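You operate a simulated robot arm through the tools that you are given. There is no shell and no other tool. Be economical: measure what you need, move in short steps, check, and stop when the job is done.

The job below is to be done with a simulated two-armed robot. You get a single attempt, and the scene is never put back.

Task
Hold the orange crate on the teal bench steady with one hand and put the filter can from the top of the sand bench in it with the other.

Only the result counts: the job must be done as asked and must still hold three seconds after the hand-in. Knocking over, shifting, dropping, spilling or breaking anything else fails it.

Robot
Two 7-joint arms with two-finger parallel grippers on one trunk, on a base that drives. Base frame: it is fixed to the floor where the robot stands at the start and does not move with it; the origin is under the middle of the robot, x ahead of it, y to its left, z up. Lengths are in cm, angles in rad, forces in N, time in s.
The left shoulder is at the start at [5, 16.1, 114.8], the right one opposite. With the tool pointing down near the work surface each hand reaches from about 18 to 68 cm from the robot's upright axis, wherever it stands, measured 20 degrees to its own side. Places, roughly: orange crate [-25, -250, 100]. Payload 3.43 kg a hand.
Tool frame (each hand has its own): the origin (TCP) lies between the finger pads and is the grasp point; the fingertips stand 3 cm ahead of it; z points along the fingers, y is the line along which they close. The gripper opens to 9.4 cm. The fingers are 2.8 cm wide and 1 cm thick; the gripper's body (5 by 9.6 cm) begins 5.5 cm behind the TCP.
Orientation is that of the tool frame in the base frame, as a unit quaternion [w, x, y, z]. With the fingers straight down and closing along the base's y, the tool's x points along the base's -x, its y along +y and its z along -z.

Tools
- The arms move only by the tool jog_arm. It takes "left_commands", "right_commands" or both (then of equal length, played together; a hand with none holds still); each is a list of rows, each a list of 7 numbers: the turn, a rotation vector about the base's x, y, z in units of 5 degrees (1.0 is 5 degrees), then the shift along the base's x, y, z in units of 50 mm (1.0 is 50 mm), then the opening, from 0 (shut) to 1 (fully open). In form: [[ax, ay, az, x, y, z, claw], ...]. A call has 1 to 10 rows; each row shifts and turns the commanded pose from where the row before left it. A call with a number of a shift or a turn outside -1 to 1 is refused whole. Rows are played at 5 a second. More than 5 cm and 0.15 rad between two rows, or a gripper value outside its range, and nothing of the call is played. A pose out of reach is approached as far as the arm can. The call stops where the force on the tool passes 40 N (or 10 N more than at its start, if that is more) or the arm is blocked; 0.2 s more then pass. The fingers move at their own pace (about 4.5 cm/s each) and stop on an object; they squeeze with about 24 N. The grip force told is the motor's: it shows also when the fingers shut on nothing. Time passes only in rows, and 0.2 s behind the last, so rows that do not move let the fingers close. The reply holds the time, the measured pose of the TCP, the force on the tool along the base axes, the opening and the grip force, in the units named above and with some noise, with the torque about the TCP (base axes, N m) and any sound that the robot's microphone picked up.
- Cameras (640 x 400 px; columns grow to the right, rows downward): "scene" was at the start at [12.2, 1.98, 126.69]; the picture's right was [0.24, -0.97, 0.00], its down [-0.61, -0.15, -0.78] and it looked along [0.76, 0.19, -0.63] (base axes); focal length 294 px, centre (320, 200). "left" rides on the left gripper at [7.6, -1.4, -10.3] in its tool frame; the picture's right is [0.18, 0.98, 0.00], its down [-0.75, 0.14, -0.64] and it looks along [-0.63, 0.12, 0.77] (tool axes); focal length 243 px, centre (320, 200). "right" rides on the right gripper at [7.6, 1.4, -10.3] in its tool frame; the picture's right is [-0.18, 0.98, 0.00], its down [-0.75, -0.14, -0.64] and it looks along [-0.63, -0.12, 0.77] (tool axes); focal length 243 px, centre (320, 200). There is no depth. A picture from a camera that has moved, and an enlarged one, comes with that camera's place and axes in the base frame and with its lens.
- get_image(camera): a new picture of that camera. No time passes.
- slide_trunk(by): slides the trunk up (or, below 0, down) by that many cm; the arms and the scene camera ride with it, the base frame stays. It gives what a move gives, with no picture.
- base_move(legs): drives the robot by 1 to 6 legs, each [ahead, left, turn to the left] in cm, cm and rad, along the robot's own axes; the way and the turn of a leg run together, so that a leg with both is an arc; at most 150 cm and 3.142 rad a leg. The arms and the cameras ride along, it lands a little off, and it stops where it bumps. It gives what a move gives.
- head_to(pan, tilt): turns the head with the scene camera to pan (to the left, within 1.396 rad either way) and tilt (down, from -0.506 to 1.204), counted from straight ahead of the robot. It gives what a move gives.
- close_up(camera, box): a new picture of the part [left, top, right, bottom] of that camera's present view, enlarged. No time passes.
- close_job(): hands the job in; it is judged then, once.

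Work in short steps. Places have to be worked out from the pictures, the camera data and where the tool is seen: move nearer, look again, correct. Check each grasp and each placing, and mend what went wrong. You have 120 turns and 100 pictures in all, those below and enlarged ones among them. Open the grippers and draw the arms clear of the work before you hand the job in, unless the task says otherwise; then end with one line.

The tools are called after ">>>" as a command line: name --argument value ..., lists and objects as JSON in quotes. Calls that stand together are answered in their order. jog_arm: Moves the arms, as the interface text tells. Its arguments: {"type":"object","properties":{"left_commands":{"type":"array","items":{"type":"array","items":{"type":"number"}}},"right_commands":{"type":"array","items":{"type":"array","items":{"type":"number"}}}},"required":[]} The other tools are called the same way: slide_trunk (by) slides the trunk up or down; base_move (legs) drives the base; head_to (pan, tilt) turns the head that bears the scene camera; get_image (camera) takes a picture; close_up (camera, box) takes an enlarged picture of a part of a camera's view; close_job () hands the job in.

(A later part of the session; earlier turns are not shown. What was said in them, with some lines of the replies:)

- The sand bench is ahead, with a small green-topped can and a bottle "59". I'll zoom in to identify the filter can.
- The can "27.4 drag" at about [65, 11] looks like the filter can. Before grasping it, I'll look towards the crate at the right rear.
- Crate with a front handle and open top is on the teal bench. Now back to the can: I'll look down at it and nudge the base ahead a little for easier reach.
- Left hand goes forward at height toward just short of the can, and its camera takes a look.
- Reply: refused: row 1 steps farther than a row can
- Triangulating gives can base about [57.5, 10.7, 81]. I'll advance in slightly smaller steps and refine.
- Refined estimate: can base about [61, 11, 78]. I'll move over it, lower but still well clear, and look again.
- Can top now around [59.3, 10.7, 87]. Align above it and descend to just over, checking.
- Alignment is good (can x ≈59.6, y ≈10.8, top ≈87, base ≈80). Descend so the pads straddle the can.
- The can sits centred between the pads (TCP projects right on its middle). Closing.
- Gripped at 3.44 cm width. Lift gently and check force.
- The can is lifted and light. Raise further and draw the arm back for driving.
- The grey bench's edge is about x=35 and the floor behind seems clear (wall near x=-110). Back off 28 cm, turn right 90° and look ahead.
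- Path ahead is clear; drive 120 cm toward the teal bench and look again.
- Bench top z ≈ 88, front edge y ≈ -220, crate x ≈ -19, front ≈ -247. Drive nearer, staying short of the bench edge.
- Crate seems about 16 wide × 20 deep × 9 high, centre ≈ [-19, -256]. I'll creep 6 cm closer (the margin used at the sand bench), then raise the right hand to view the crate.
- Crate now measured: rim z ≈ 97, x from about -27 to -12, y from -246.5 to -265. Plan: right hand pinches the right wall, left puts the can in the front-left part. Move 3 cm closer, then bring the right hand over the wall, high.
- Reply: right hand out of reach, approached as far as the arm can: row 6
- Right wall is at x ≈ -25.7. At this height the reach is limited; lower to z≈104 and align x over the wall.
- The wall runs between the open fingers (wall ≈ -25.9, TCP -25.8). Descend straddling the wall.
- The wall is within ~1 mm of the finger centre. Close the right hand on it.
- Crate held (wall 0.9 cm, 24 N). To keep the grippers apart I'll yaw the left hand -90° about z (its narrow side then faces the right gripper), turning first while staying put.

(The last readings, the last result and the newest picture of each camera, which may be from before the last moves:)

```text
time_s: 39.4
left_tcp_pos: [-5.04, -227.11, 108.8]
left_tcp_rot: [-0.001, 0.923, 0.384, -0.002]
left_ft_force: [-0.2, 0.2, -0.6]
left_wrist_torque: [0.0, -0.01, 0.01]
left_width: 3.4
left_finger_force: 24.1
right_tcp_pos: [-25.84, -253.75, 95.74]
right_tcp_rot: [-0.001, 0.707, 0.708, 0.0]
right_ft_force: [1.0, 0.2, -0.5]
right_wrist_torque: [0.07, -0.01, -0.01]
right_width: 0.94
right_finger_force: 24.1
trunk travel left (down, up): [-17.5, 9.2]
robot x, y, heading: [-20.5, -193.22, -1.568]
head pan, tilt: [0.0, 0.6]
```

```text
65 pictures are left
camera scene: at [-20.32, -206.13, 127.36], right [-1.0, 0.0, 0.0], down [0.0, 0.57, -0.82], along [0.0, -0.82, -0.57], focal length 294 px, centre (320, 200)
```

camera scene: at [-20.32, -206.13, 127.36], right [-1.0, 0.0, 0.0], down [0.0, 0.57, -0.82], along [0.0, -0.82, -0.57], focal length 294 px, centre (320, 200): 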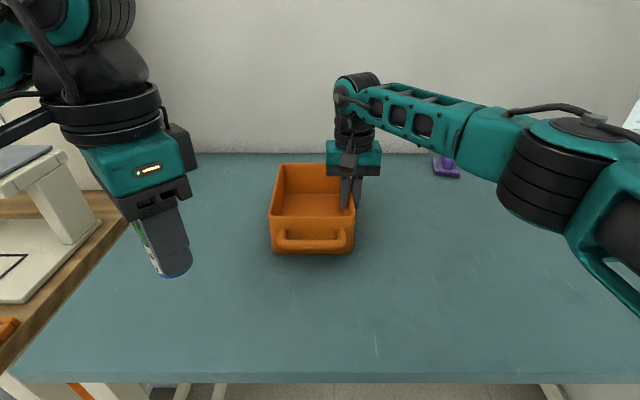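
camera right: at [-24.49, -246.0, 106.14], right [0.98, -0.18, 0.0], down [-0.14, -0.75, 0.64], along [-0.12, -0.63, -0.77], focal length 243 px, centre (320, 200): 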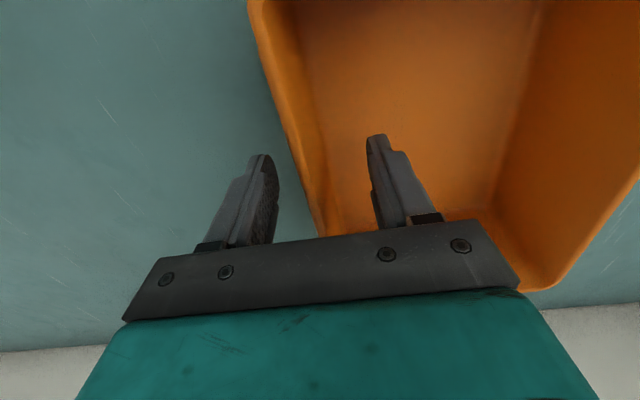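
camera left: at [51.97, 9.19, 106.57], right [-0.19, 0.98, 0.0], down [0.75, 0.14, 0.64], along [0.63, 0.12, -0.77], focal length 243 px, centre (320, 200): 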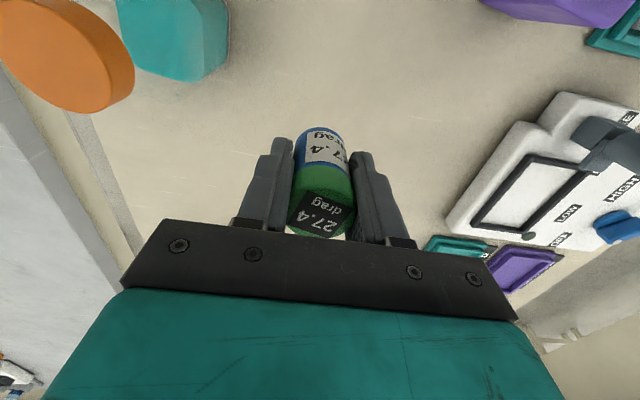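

Half-turned without trouble; finish the turn while advancing to y≈-240.

>>> jog_arm --left_commands '[[0, 0, -1, 0, -0.3, 0, 0], [0, 0, -1, 0, -0.3, 0, 0], [0, 0, -1, 0, -0.3, 0, 0], [0, 0, -1, 0, -0.3, 0, 0], [0, 0, -1, 0, -0.3, 0, 0], [0, 0, -1, 0, -0.3, 0, 0], [0, 0, -1, 0, -0.3, 0, 0], [0, 0, -1, 0, -0.3, 0, 0], [0, 0, -1, 0, -0.3, 0, 0]]'

>>> get_image --camera "scene"

>>> get_image --camera "left"

```text
time_s: 41.4
left_tcp_pos: [-12.92, -225.11, 108.63]
left_tcp_rot: [0.0, 1.0, 0.003, 0.0]
left_ft_force: [-0.1, 0.5, -0.6]
left_wrist_torque: [0.01, -0.02, -0.01]
left_width: 3.4
left_finger_force: 23.7
left hand out of reach, approached as far as the arm can: row 5, 6, 7, 8, 9
right_tcp_pos: [-25.95, -253.63, 95.83]
right_tcp_rot: [0.0, 0.706, 0.708, 0.0]
right_ft_force: [-1.6, 1.4, 0.0]
right_wrist_torque: [-0.11, -0.06, 0.01]
right_width: 0.91
right_finger_force: 23.8
trunk travel left (down, up): [-17.5, 9.2]
robot x, y, heading: [-20.21, -193.3, -1.566]
head pan, tilt: [0.0, 0.6]
```

```text
64 pictures are left
camera scene: at [-20.34, -206.12, 127.36], right [-1.0, 0.0, 0.0], down [0.0, 0.56, -0.83], along [0.0, -0.83, -0.56], focal length 294 px, centre (320, 200)
```

scene: 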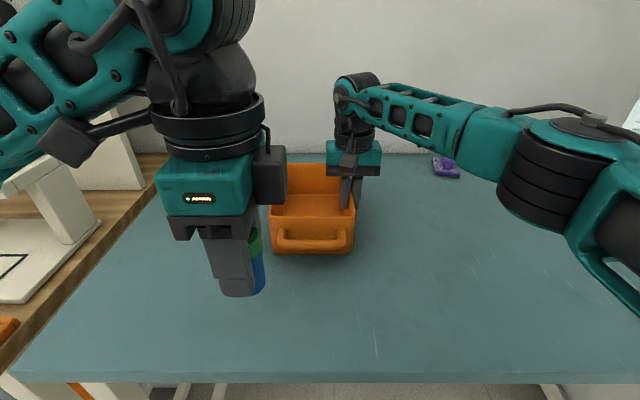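

```text
63 pictures are left
camera left: at [-5.3, -223.61, 118.9], right [0.19, -0.98, 0.0], down [-0.75, -0.15, 0.64], along [-0.63, -0.12, -0.77], focal length 243 px, centre (320, 200)
```

left: 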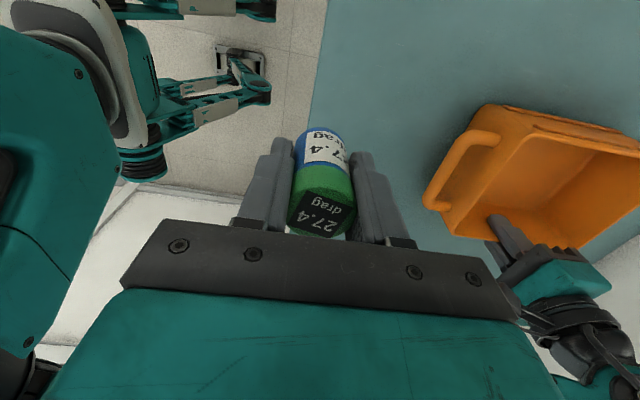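

With that yaw the left arm can't reach. I'll turn it back, and instead shift the right grip further back along the wall so the grippers are staggered in y.

>>> jog_arm --left_commands '[[0, 0, 1, 0, 0, 0, 0], [0, 0, 1, 0, 0, 0, 0], [0, 0, 1, 0, 0, 0, 0], [0, 0, 1, 0, 0, 0, 0], [0, 0, 1, 0, 0, 0, 0], [0, 0, 1, 0, 0, 0, 0], [0, 0, 1, 0, 0, 0, 0], [0, 0, 1, 0, 0, 0, 0], [0, 0, 1, 0, 0, 0, 0], [0, 0, 1, 0, 0, 0, 0]]'

>>> jog_arm --left_commands '[[0, 0, 1, 0, 0, 0, 0], [0, 0, 1, 0, 0, 0, 0], [0, 0, 1, 0, 0, 0, 0], [0, 0, 1, 0, 0, 0, 0], [0, 0, 1, 0, 0, 0, 0], [0, 0, 1, 0, 0, 0, 0], [0, 0, 1, 0, 0, 0, 0], [0, 0, 1, 0, 0, 0, 0]]'

>>> jog_arm --right_commands '[[0, 0, 0, 0, 0, 0, 0.35], [0, 0, 0, 0, 0, 0, 0.35], [0, 0, 0, 0, -0.25, 0, 0.35], [0, 0, 0, 0, -0.25, 0, 0.35]]'

>>> get_image --camera "right"

>>> get_image --camera "scene"

```text
time_s: 43.6
left_tcp_pos: [-13.09, -225.12, 108.61]
left_tcp_rot: [0.0, 0.905, 0.425, 0.0]
left_ft_force: [0.3, -0.7, 0.4]
left_wrist_torque: [0.0, 0.05, 0.04]
left_width: 3.41
left_finger_force: 24.1
right_tcp_pos: [-25.9, -253.69, 95.73]
right_tcp_rot: [0.0, 0.707, 0.708, 0.0]
right_ft_force: [-0.8, 0.3, -0.7]
right_wrist_torque: [0.07, -0.03, -0.01]
right_width: 0.93
right_finger_force: 23.6
trunk travel left (down, up): [-17.5, 9.2]
robot x, y, heading: [-20.17, -192.98, -1.571]
head pan, tilt: [0.0, 0.6]
```

```text
time_s: 45.4
left_tcp_pos: [-12.98, -225.36, 108.6]
left_tcp_rot: [0.001, 0.704, 0.71, -0.001]
left_ft_force: [-0.1, -0.5, 0.1]
left_wrist_torque: [0.02, 0.04, -0.01]
left_width: 3.41
left_finger_force: 24.8
right_tcp_pos: [-25.94, -253.71, 95.73]
right_tcp_rot: [0.0, 0.706, 0.708, 0.0]
right_ft_force: [-0.7, -0.7, -0.5]
right_wrist_torque: [-0.01, 0.03, -0.03]
right_width: 0.94
right_finger_force: 23.8
trunk travel left (down, up): [-17.5, 9.2]
robot x, y, heading: [-20.05, -192.79, -1.567]
head pan, tilt: [0.0, 0.6]
```

```text
time_s: 46.4
left_tcp_pos: [-13.01, -225.22, 108.65]
left_tcp_rot: [0.0, 0.705, 0.709, -0.001]
left_ft_force: [-0.1, -0.5, -0.3]
left_wrist_torque: [0.0, 0.02, 0.01]
left_width: 3.41
left_finger_force: 24.2
right_tcp_pos: [-26.0, -255.58, 95.93]
right_tcp_rot: [0.0, 0.705, 0.709, 0.0]
right_ft_force: [-0.9, -0.1, -0.2]
right_wrist_torque: [-0.01, -0.03, -0.02]
right_width: 3.28
right_finger_force: 0.1
right hand out of reach, approached as far as the arm can: row 4
trunk travel left (down, up): [-17.5, 9.2]
robot x, y, heading: [-20.26, -193.14, -1.563]
head pan, tilt: [0.0, 0.6]
```

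```text
62 pictures are left
camera right: at [-24.46, -247.87, 106.22], right [0.98, -0.18, 0.0], down [-0.14, -0.75, 0.64], along [-0.12, -0.63, -0.77], focal length 243 px, centre (320, 200)
```

right: 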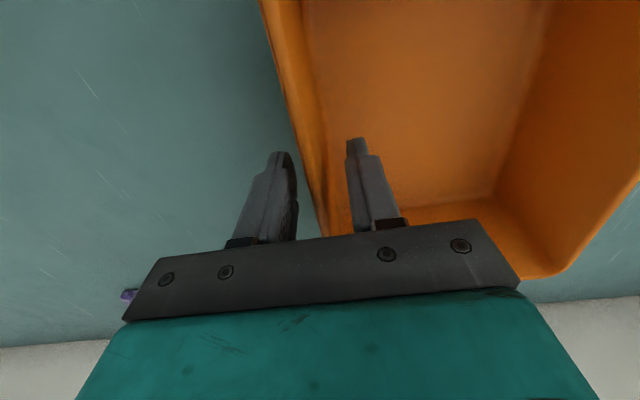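

```text
61 pictures are left
camera scene: at [-20.36, -206.12, 127.36], right [-1.0, 0.0, 0.0], down [0.0, 0.56, -0.83], along [0.0, -0.83, -0.56], focal length 294 px, centre (320, 200)
```

scene: 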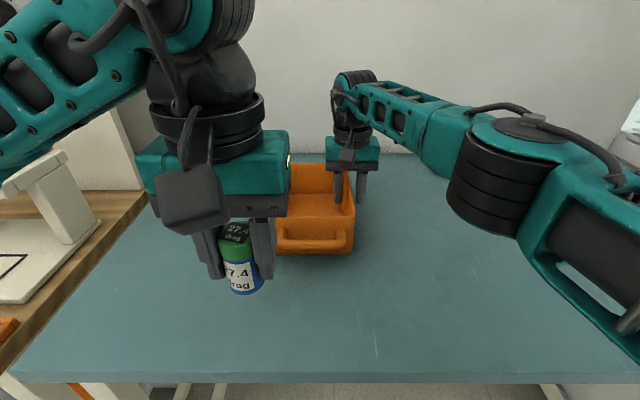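

Right TCP now at y -255.6, still straddling the wall. Re-close there.

>>> jog_arm --right_commands '[[0, 0, 0, 0, 0, 0, 0.1], [0, 0, 0, 0, 0, 0, 0], [0, 0, 0, 0, 0, 0, 0], [0, 0, 0, 0, 0, 0, 0]]'

>>> jog_arm --left_commands '[[0, 0, 0, 0, -0.6, 0.2, 0], [0, 0, 0, 0, -0.8, 0.1, 0], [0, 0, 0, 0, -0.9, 0, 0], [0, 0, 0, -0.1, -0.9, 0, 0]]'

>>> get_image --camera "scene"

>>> get_image --camera "left"

```text
time_s: 47.4
left_tcp_pos: [-12.89, -225.23, 108.59]
left_tcp_rot: [0.001, 0.705, 0.709, -0.001]
left_ft_force: [0.0, -0.5, -0.5]
left_wrist_torque: [-0.03, 0.05, 0.01]
left_width: 3.4
left_finger_force: 24.1
right_tcp_pos: [-25.9, -255.48, 95.88]
right_tcp_rot: [0.0, 0.707, 0.708, 0.0]
right_ft_force: [0.0, -0.6, 1.0]
right_wrist_torque: [0.03, -0.04, -0.03]
right_width: 0.95
right_finger_force: 24.0
trunk travel left (down, up): [-17.5, 9.2]
robot x, y, heading: [-20.51, -193.13, -1.568]
head pan, tilt: [0.0, 0.6]
```

```text
time_s: 48.4
left_tcp_pos: [-13.44, -241.16, 110.01]
left_tcp_rot: [0.0, 0.706, 0.708, -0.001]
left_ft_force: [0.3, -0.5, -0.5]
left_wrist_torque: [0.03, -0.04, 0.01]
left_width: 3.43
left_finger_force: 23.9
right_tcp_pos: [-25.83, -255.59, 95.73]
right_tcp_rot: [0.0, 0.706, 0.708, 0.0]
right_ft_force: [-2.2, -0.5, 1.8]
right_wrist_torque: [0.17, -0.05, 0.02]
right_width: 0.91
right_finger_force: 24.0
trunk travel left (down, up): [-17.5, 9.2]
robot x, y, heading: [-20.15, -193.21, -1.564]
head pan, tilt: [0.0, 0.6]
```

```text
60 pictures are left
camera scene: at [-20.34, -206.12, 127.36], right [-1.0, 0.0, 0.0], down [0.0, 0.56, -0.83], along [0.0, -0.83, -0.56], focal length 294 px, centre (320, 200)
```

scene: 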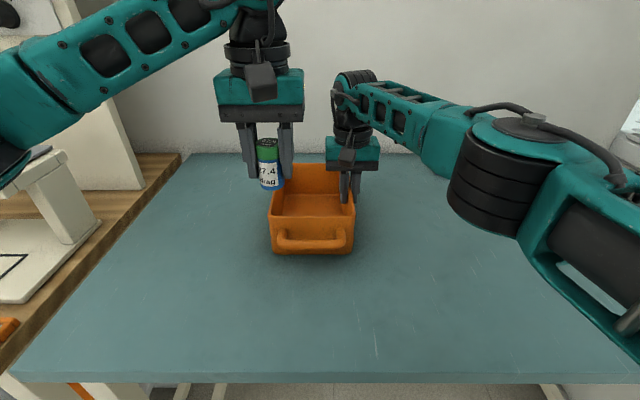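

```text
59 pictures are left
camera left: at [-14.8, -233.52, 120.31], right [0.98, 0.19, 0.0], down [0.15, -0.75, 0.64], along [0.12, -0.63, -0.77], focal length 243 px, centre (320, 200)
```

left: 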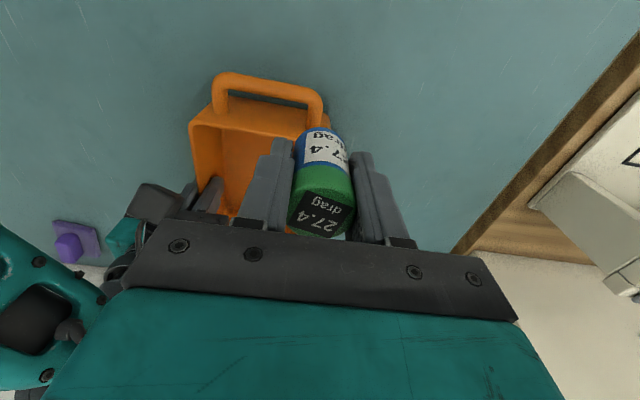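

Crate rim: x -26.1…-11.9, front y ≈ -245.7. Target left TCP [-16.6, -249.6]. Move over it, at z ≈ 106.

>>> jog_arm --left_commands '[[0, 0, 0, -0.1, -0.85, -0.2, 0], [0, 0, 0, -0.23, -0.83, -0.3, 0], [0, 0, 0, -0.3, 0, -0.3, 0]]'

>>> get_image --camera "scene"

>>> get_image --camera "left"

>>> get_image --camera "right"

```text
time_s: 49.2
left_tcp_pos: [-16.63, -249.55, 106.22]
left_tcp_rot: [0.0, 0.706, 0.708, -0.002]
left_ft_force: [-0.7, 0.3, -0.4]
left_wrist_torque: [0.03, -0.01, -0.01]
left_width: 3.42
left_finger_force: 23.6
right_tcp_pos: [-25.88, -255.55, 95.8]
right_tcp_rot: [0.0, 0.706, 0.708, 0.0]
right_ft_force: [0.3, -0.2, 1.4]
right_wrist_torque: [0.21, -0.03, 0.09]
right_width: 0.93
right_finger_force: 24.1
trunk travel left (down, up): [-17.5, 9.2]
robot x, y, heading: [-20.24, -192.87, -1.567]
head pan, tilt: [0.0, 0.6]
```

```text
58 pictures are left
camera scene: at [-20.33, -206.11, 127.36], right [-1.0, 0.0, 0.0], down [0.0, 0.56, -0.83], along [0.0, -0.83, -0.56], focal length 294 px, centre (320, 200)
```

scene: 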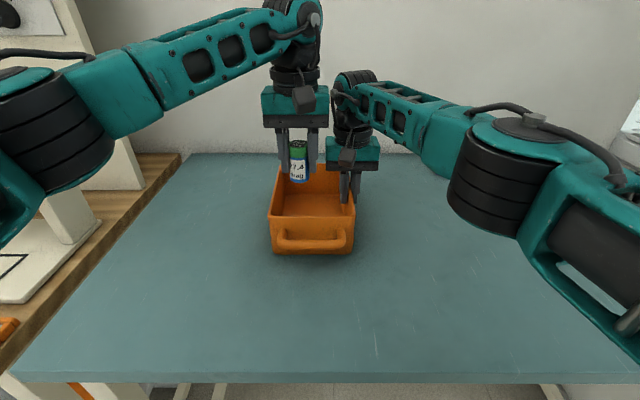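

```text
57 pictures are left
camera left: at [-17.96, -241.93, 116.46], right [0.98, 0.19, 0.0], down [0.14, -0.75, 0.64], along [0.12, -0.63, -0.77], focal length 243 px, centre (320, 200)
```

left: 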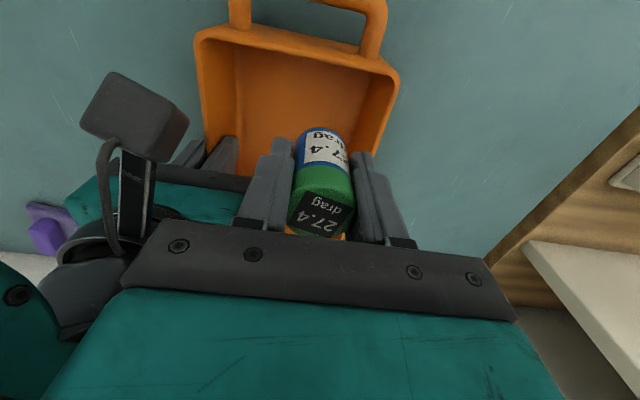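

```text
56 pictures are left
camera right: at [-24.44, -247.87, 106.23], right [0.98, -0.18, 0.0], down [-0.14, -0.75, 0.64], along [-0.12, -0.63, -0.77], focal length 243 px, centre (320, 200)
```

right: 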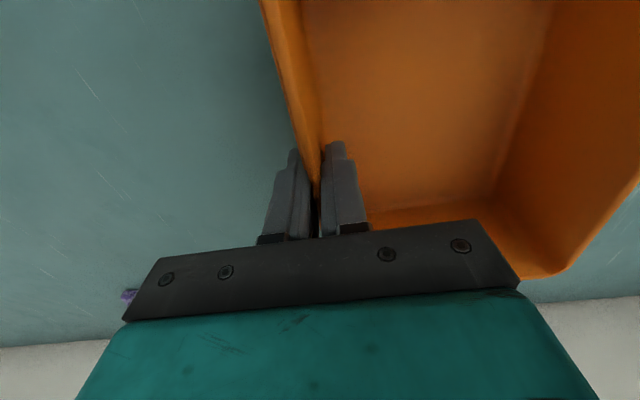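

Clearances look good; shift 3 mm toward -x and descend into the crate to z≈95.

>>> jog_arm --left_commands '[[0, 0, 0, -0.06, 0, -0.6, 0], [0, 0, 0, 0, 0, -0.6, 0], [0, 0, 0, 0, 0, -0.6, 0], [0, 0, 0, 0, 0, -0.4, 0]]'

>>> get_image --camera "left"

>>> close_up --camera "scene" --box '[220, 80, 420, 270]'

```text
time_s: 50.2
left_tcp_pos: [-16.92, -249.59, 95.08]
left_tcp_rot: [0.0, 0.705, 0.709, -0.001]
left_ft_force: [0.2, 0.3, -0.9]
left_wrist_torque: [-0.01, -0.01, 0.03]
left_width: 3.38
left_finger_force: 24.3
right_tcp_pos: [-25.95, -255.53, 95.74]
right_tcp_rot: [0.0, 0.706, 0.708, 0.0]
right_ft_force: [-0.4, 0.5, 1.9]
right_wrist_torque: [0.07, 0.0, 0.0]
right_width: 0.92
right_finger_force: 23.7
trunk travel left (down, up): [-17.5, 9.2]
robot x, y, heading: [-20.22, -193.3, -1.563]
head pan, tilt: [0.0, 0.6]
```

```text
55 pictures are left
camera left: at [-18.34, -241.91, 105.35], right [0.98, 0.19, 0.0], down [0.15, -0.75, 0.64], along [0.12, -0.63, -0.77], focal length 243 px, centre (320, 200)
```

left: 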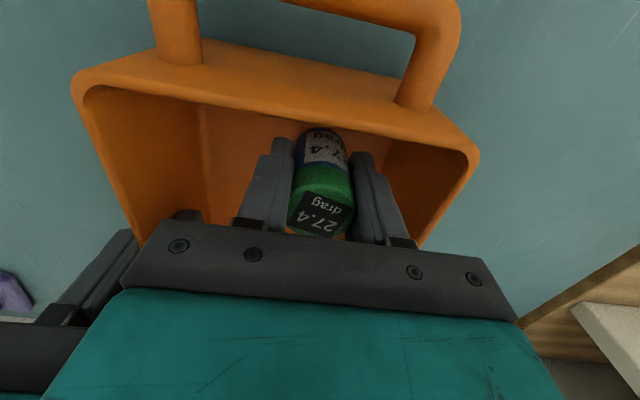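

```text
2.11 times, centred on (320, 175) of scene
camera zoom: at [-20.33, -206.1, 127.36], right [-1.0, 0.0, 0.0], down [0.0, 0.56, -0.83], along [0.0, -0.83, -0.56], focal length 618 px, centre (320, 253)
```

zoom: 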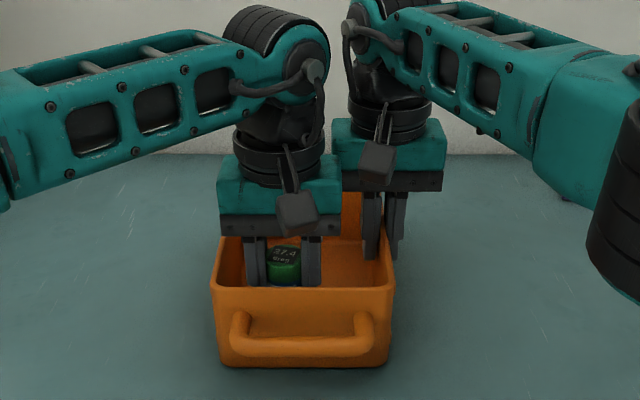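

Can is inside, all clear. Lower slowly until it touches the floor.

>>> jog_arm --left_commands '[[0, 0, 0, 0, 0, -0.1, 0], [0, 0, 0, 0, 0, -0.1, 0], [0, 0, 0, 0, 0, -0.06, 0], [0, 0, 0, 0, 0, -0.06, 0]]'

```text
time_s: 51.2
left_tcp_pos: [-16.87, -249.52, 93.39]
left_tcp_rot: [-0.001, 0.705, 0.709, 0.0]
left_ft_force: [0.6, -0.4, -0.7]
left_wrist_torque: [0.01, 0.02, -0.02]
left_width: 3.41
left_finger_force: 23.4
right_tcp_pos: [-25.86, -255.49, 95.86]
right_tcp_rot: [0.0, 0.706, 0.708, 0.0]
right_ft_force: [-1.1, 1.1, 2.0]
right_wrist_torque: [0.06, 0.0, 0.0]
right_width: 0.93
right_finger_force: 23.1
trunk travel left (down, up): [-17.5, 9.2]
robot x, y, heading: [-20.11, -193.48, -1.567]
head pan, tilt: [0.0, 0.6]
```

>>> jog_arm --left_commands '[[0, 0, 0, 0, 0, -0.04, 0], [0, 0, 0, 0, 0, -0.04, 0], [0, 0, 0, 0, 0, -0.04, 0]]'

```text
time_s: 52.0
left_tcp_pos: [-16.97, -249.53, 92.96]
left_tcp_rot: [0.0, 0.705, 0.71, -0.001]
left_ft_force: [0.4, 1.4, 4.7]
left_wrist_torque: [0.11, -0.05, 0.02]
left_width: 3.41
left_finger_force: 23.8
right_tcp_pos: [-25.91, -255.44, 95.79]
right_tcp_rot: [0.0, 0.706, 0.708, -0.001]
right_ft_force: [-0.9, -2.1, 0.2]
right_wrist_torque: [0.33, 0.02, 0.01]
right_width: 0.94
right_finger_force: 23.9
trunk travel left (down, up): [-17.5, 9.2]
robot x, y, heading: [-20.03, -193.15, -1.572]
head pan, tilt: [0.0, 0.6]
```

Contact: 4.7 N upward at z≈92.96, so the can stands on the crate floor. Open slightly to release.

>>> jog_arm --left_commands '[[0, 0, 0, 0, 0, 0, 0.44], [0, 0, 0, 0, 0, 0, 0.46], [0, 0, 0, 0, 0, 0, 0.46]]'

>>> get_image --camera "left"

```text
time_s: 52.8
left_tcp_pos: [-16.97, -249.61, 92.95]
left_tcp_rot: [0.0, 0.705, 0.709, -0.002]
left_ft_force: [-0.4, 0.2, -0.7]
left_wrist_torque: [-0.01, -0.05, 0.02]
left_width: 4.3
left_finger_force: 0.1
right_tcp_pos: [-25.79, -255.6, 95.79]
right_tcp_rot: [0.0, 0.706, 0.708, 0.0]
right_ft_force: [-1.2, 1.0, 1.1]
right_wrist_torque: [-0.11, 0.01, 0.04]
right_width: 0.9
right_finger_force: 23.3
trunk travel left (down, up): [-17.5, 9.2]
robot x, y, heading: [-20.5, -193.52, -1.566]
head pan, tilt: [0.0, 0.6]
```

```text
53 pictures are left
camera left: at [-18.3, -241.9, 103.24], right [0.98, 0.19, 0.0], down [0.15, -0.75, 0.64], along [0.12, -0.63, -0.77], focal length 243 px, centre (320, 200)
```

left: 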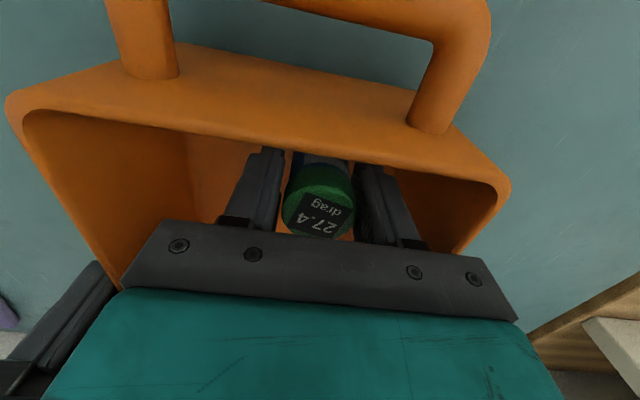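

Released without disturbance. Raise the left hand straight up slowly, then check the can stays standing.

>>> jog_arm --left_commands '[[0, 0, 0, 0, 0, 0.2, 0.46], [0, 0, 0, 0, 0, 0.4, 0.46], [0, 0, 0, 0, 0, 0.7, 0.46], [0, 0, 0, 0, 0, 0.8, 0.46], [0, 0, 0, 0, 0, 0.7, 0.46]]'

>>> get_image --camera "left"

```text
time_s: 54.0
left_tcp_pos: [-16.91, -249.57, 107.0]
left_tcp_rot: [0.001, 0.706, 0.709, -0.001]
left_ft_force: [0.0, -0.7, 0.7]
left_wrist_torque: [0.03, 0.0, 0.01]
left_width: 4.32
left_finger_force: 0.0
right_tcp_pos: [-25.91, -255.53, 95.71]
right_tcp_rot: [0.0, 0.706, 0.708, 0.0]
right_ft_force: [-1.5, 0.6, 0.6]
right_wrist_torque: [-0.13, -0.04, -0.02]
right_width: 0.93
right_finger_force: 24.0
trunk travel left (down, up): [-17.5, 9.2]
robot x, y, heading: [-20.27, -193.23, -1.568]
head pan, tilt: [0.0, 0.6]
```

```text
52 pictures are left
camera left: at [-18.3, -241.89, 117.27], right [0.98, 0.19, 0.0], down [0.15, -0.75, 0.64], along [0.12, -0.63, -0.77], focal length 243 px, centre (320, 200)
```

left: 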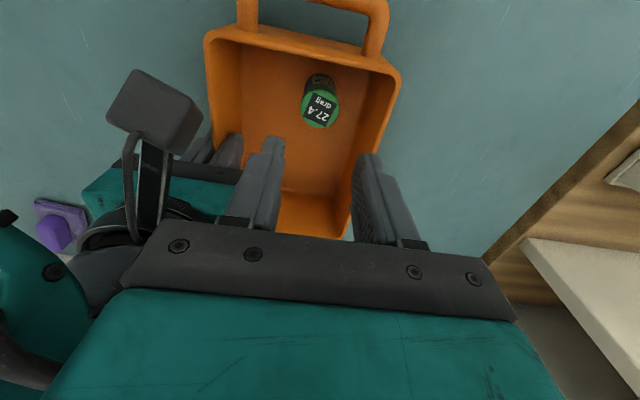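

The can stands in the crate. Withdraw the left hand, then open the right a little and lift it off.

>>> jog_arm --left_commands '[[0, 0, 0, 0.4, 0.5, 0.3, 0.46], [0, 0, 0, 0.5, 0.8, 0, 0.46], [0, 0, 0, 0.5, 0.8, 0, 0.46], [0, 0, 0, 0.4, 0.9, 0, 0.46], [0, 0, 0, 0.4, 0.9, 0, 0.46], [0, 0, 0, 0.2, 0.9, 0, 0.46]]'

>>> jog_arm --right_commands '[[0, 0, 0, 0, 0, 0, 0.35], [0, 0, 0, 0, 0, 0, 0.35], [0, 0, 0, 0, 0, 0, 0.35], [0, 0, 0, 0, 0, 0.3, 0.35], [0, 0, 0, 0, 0, 0.6, 0.35], [0, 0, 0, 0, 0, 0.7, 0.35]]'

>>> get_image --camera "scene"

```text
time_s: 55.4
left_tcp_pos: [-4.99, -225.55, 108.38]
left_tcp_rot: [-0.001, 0.705, 0.709, -0.001]
left_ft_force: [0.6, -0.7, 0.1]
left_wrist_torque: [0.01, 0.01, 0.0]
left_width: 4.32
left_finger_force: 0.0
right_tcp_pos: [-25.83, -255.58, 95.75]
right_tcp_rot: [0.0, 0.706, 0.708, 0.0]
right_ft_force: [-0.1, 1.9, 1.8]
right_wrist_torque: [-0.44, 0.0, 0.08]
right_width: 0.93
right_finger_force: 23.7
trunk travel left (down, up): [-17.5, 9.2]
robot x, y, heading: [-20.23, -192.93, -1.566]
head pan, tilt: [0.0, 0.6]
```

```text
time_s: 56.8
left_tcp_pos: [-5.01, -225.65, 108.33]
left_tcp_rot: [0.0, 0.705, 0.709, -0.001]
left_ft_force: [-0.7, 0.2, -0.1]
left_wrist_torque: [0.01, 0.0, 0.0]
left_width: 4.32
left_finger_force: 0.0
right_tcp_pos: [-25.94, -255.31, 102.57]
right_tcp_rot: [0.0, 0.706, 0.708, 0.0]
right_ft_force: [0.4, -0.3, 0.3]
right_wrist_torque: [0.05, -0.02, 0.03]
right_width: 3.28
right_finger_force: 0.1
right hand out of reach, approached as far as the arm can: row 6
trunk travel left (down, up): [-17.5, 9.2]
robot x, y, heading: [-20.37, -193.45, -1.565]
head pan, tilt: [0.0, 0.6]
```

```text
51 pictures are left
camera scene: at [-20.35, -206.14, 127.35], right [-1.0, 0.0, 0.0], down [0.0, 0.57, -0.82], along [0.0, -0.82, -0.57], focal length 294 px, centre (320, 200)
```

scene: 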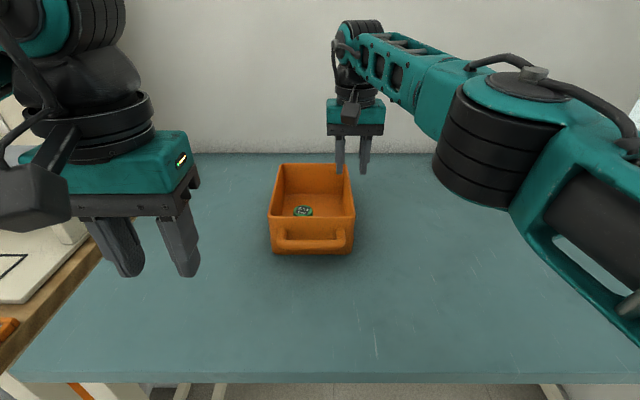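

Crate and can are in place; tips are at z≈99.6, above the rim. Draw the right hand up and back toward the robot's right, opening both, then check.

>>> jog_arm --right_commands '[[0, 0, 0, 0, 0.3, 0.7, 0.35], [0, 0, 0, -0.4, 0.7, 0.4, 0.35], [0, 0, 0, -0.5, 0.8, 0, 0.35], [0, 0, 0, -0.4, 0.9, 0, 0.35], [0, 0, 0, -0.4, 0.9, 0, 0.7], [0, 0, 0, 0, 0.9, 0, 1], [0, 0, 0, 0, 0.9, 0, 1]]' --left_commands '[[0, 0, 0, 0, 0, 0, 1], [0, 0, 0, 0, 0, 0, 1], [0, 0, 0, 0, 0, 0, 1], [0, 0, 0, 0, 0, 0, 1], [0, 0, 0, 0, 0, 0, 1], [0, 0, 0, 0, 0, 0, 1], [0, 0, 0, 0, 0, 0, 1]]'

>>> get_image --camera "scene"

>>> close_up --camera "scene" --box '[240, 120, 400, 270]'

```text
time_s: 58.4
left_tcp_pos: [-5.0, -225.69, 108.36]
left_tcp_rot: [0.0, 0.706, 0.709, -0.002]
left_ft_force: [-0.9, 1.1, -0.9]
left_wrist_torque: [0.01, -0.04, 0.01]
left_width: 9.38
left_finger_force: 0.1
right_tcp_pos: [-27.08, -254.25, 109.41]
right_tcp_rot: [-0.001, 0.707, 0.707, 0.0]
right_ft_force: [0.8, -0.2, 0.0]
right_wrist_torque: [0.0, -0.01, -0.01]
right_width: 9.4
right_finger_force: 0.0
right hand out of reach, approached as far as the arm can: row 1, 2, 3, 4, 5, 6, 7
trunk travel left (down, up): [-17.5, 9.2]
robot x, y, heading: [-20.31, -193.16, -1.565]
head pan, tilt: [0.0, 0.6]
```

```text
50 pictures are left
camera scene: at [-20.32, -206.12, 127.36], right [-1.0, 0.0, 0.0], down [0.0, 0.56, -0.83], along [0.0, -0.83, -0.56], focal length 294 px, centre (320, 200)
```

scene: 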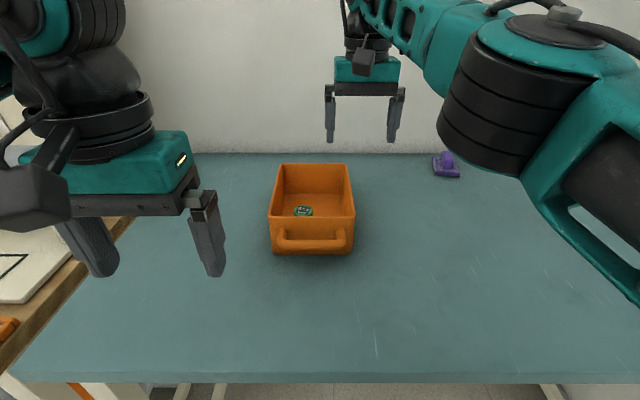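

```text
2.67 times, centred on (320, 195) of scene
camera zoom: at [-20.32, -206.12, 127.36], right [-1.0, 0.0, 0.0], down [0.0, 0.56, -0.83], along [0.0, -0.83, -0.56], focal length 783 px, centre (320, 213)
```

zoom: 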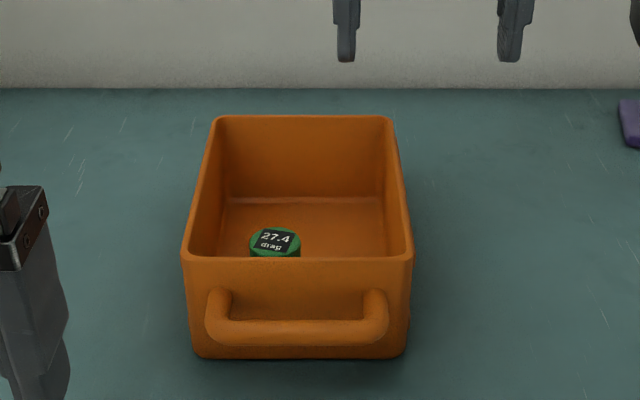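

Everything is in place; the right hand still hovers near the crate at its reach limit. Pull it back in y.

>>> jog_arm --right_commands '[[0, 0, 0, -0.3, 0.9, 0, 1], [0, 0, 0, -0.3, 0.9, 0, 1], [0, 0, 0, -0.3, 0.9, 0, 1], [0, 0, 0, -0.3, 0.9, 0, 1]]'

>>> get_image --camera "scene"

```text
time_s: 59.4
left_tcp_pos: [-5.09, -225.5, 108.29]
left_tcp_rot: [0.001, 0.705, 0.709, -0.001]
left_ft_force: [0.2, -0.4, 0.6]
left_wrist_torque: [0.0, -0.01, 0.05]
left_width: 9.41
left_finger_force: 0.0
right_tcp_pos: [-27.38, -254.13, 110.52]
right_tcp_rot: [-0.001, 0.706, 0.708, 0.0]
right_ft_force: [0.7, -0.2, 0.0]
right_wrist_torque: [0.0, -0.01, 0.04]
right_width: 9.39
right_finger_force: 0.1
right hand out of reach, approached as far as the arm can: row 1, 2, 3, 4
trunk travel left (down, up): [-17.5, 9.2]
robot x, y, heading: [-20.02, -193.39, -1.566]
head pan, tilt: [0.0, 0.6]
```

```text
48 pictures are left
camera scene: at [-20.32, -206.12, 127.36], right [-1.0, 0.0, 0.0], down [0.0, 0.56, -0.83], along [0.0, -0.83, -0.56], focal length 294 px, centre (320, 200)
```

scene: 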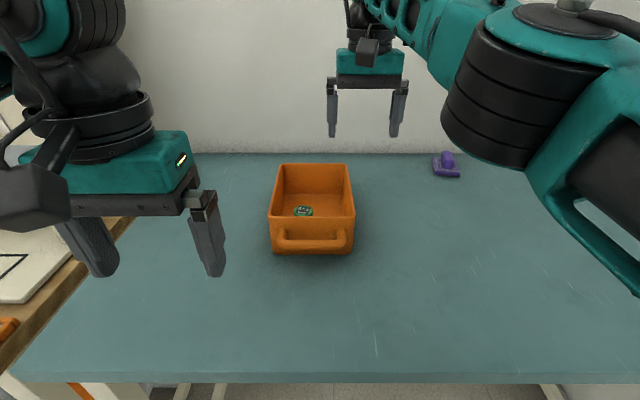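

The arm is stretched at its limit, but tips (z≈107) are 10 cm above the rim, so I'll back the base away to draw both arms clear.

>>> base_move --legs '[[-30, 0, 0]]'

>>> get_image --camera "scene"

```text
time_s: 61.4
left_tcp_pos: [-5.03, -195.45, 108.31]
left_tcp_rot: [-0.001, 0.706, 0.708, -0.002]
left_ft_force: [0.6, -0.3, 0.0]
left_wrist_torque: [-0.01, 0.0, 0.0]
left_width: 9.4
left_finger_force: 0.0
right_tcp_pos: [-27.49, -223.94, 110.47]
right_tcp_rot: [-0.001, 0.707, 0.708, 0.001]
right_ft_force: [-0.1, -0.8, 0.6]
right_wrist_torque: [0.01, -0.02, -0.03]
right_width: 9.4
right_finger_force: 0.1
trunk travel left (down, up): [-17.5, 9.2]
robot x, y, heading: [-20.37, -162.89, -1.567]
head pan, tilt: [0.0, 0.6]
```

```text
47 pictures are left
camera scene: at [-20.41, -175.9, 127.37], right [-1.0, 0.0, 0.0], down [0.0, 0.56, -0.83], along [0.0, -0.83, -0.56], focal length 294 px, centre (320, 200)
```

scene: 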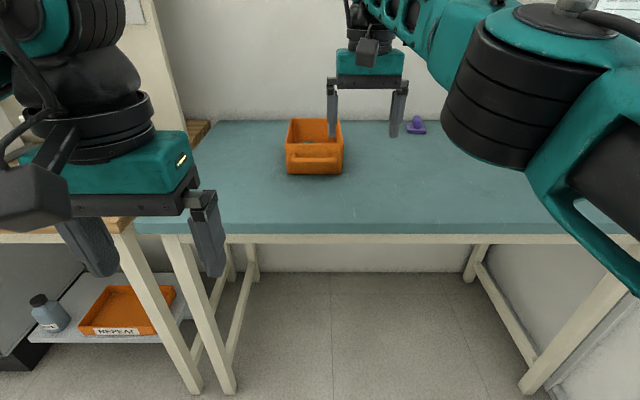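

The arms are clear, both grippers are open, and the can is standing in the crate. Handing in.

>>> close_job

```text
The job is handed in.
```

The filter can is standing upright in the orange crate on the teal bench, put there with the left hand while the right hand held the crate's side wall; the crate slid about half a centimetre when the right hand first gripped it.
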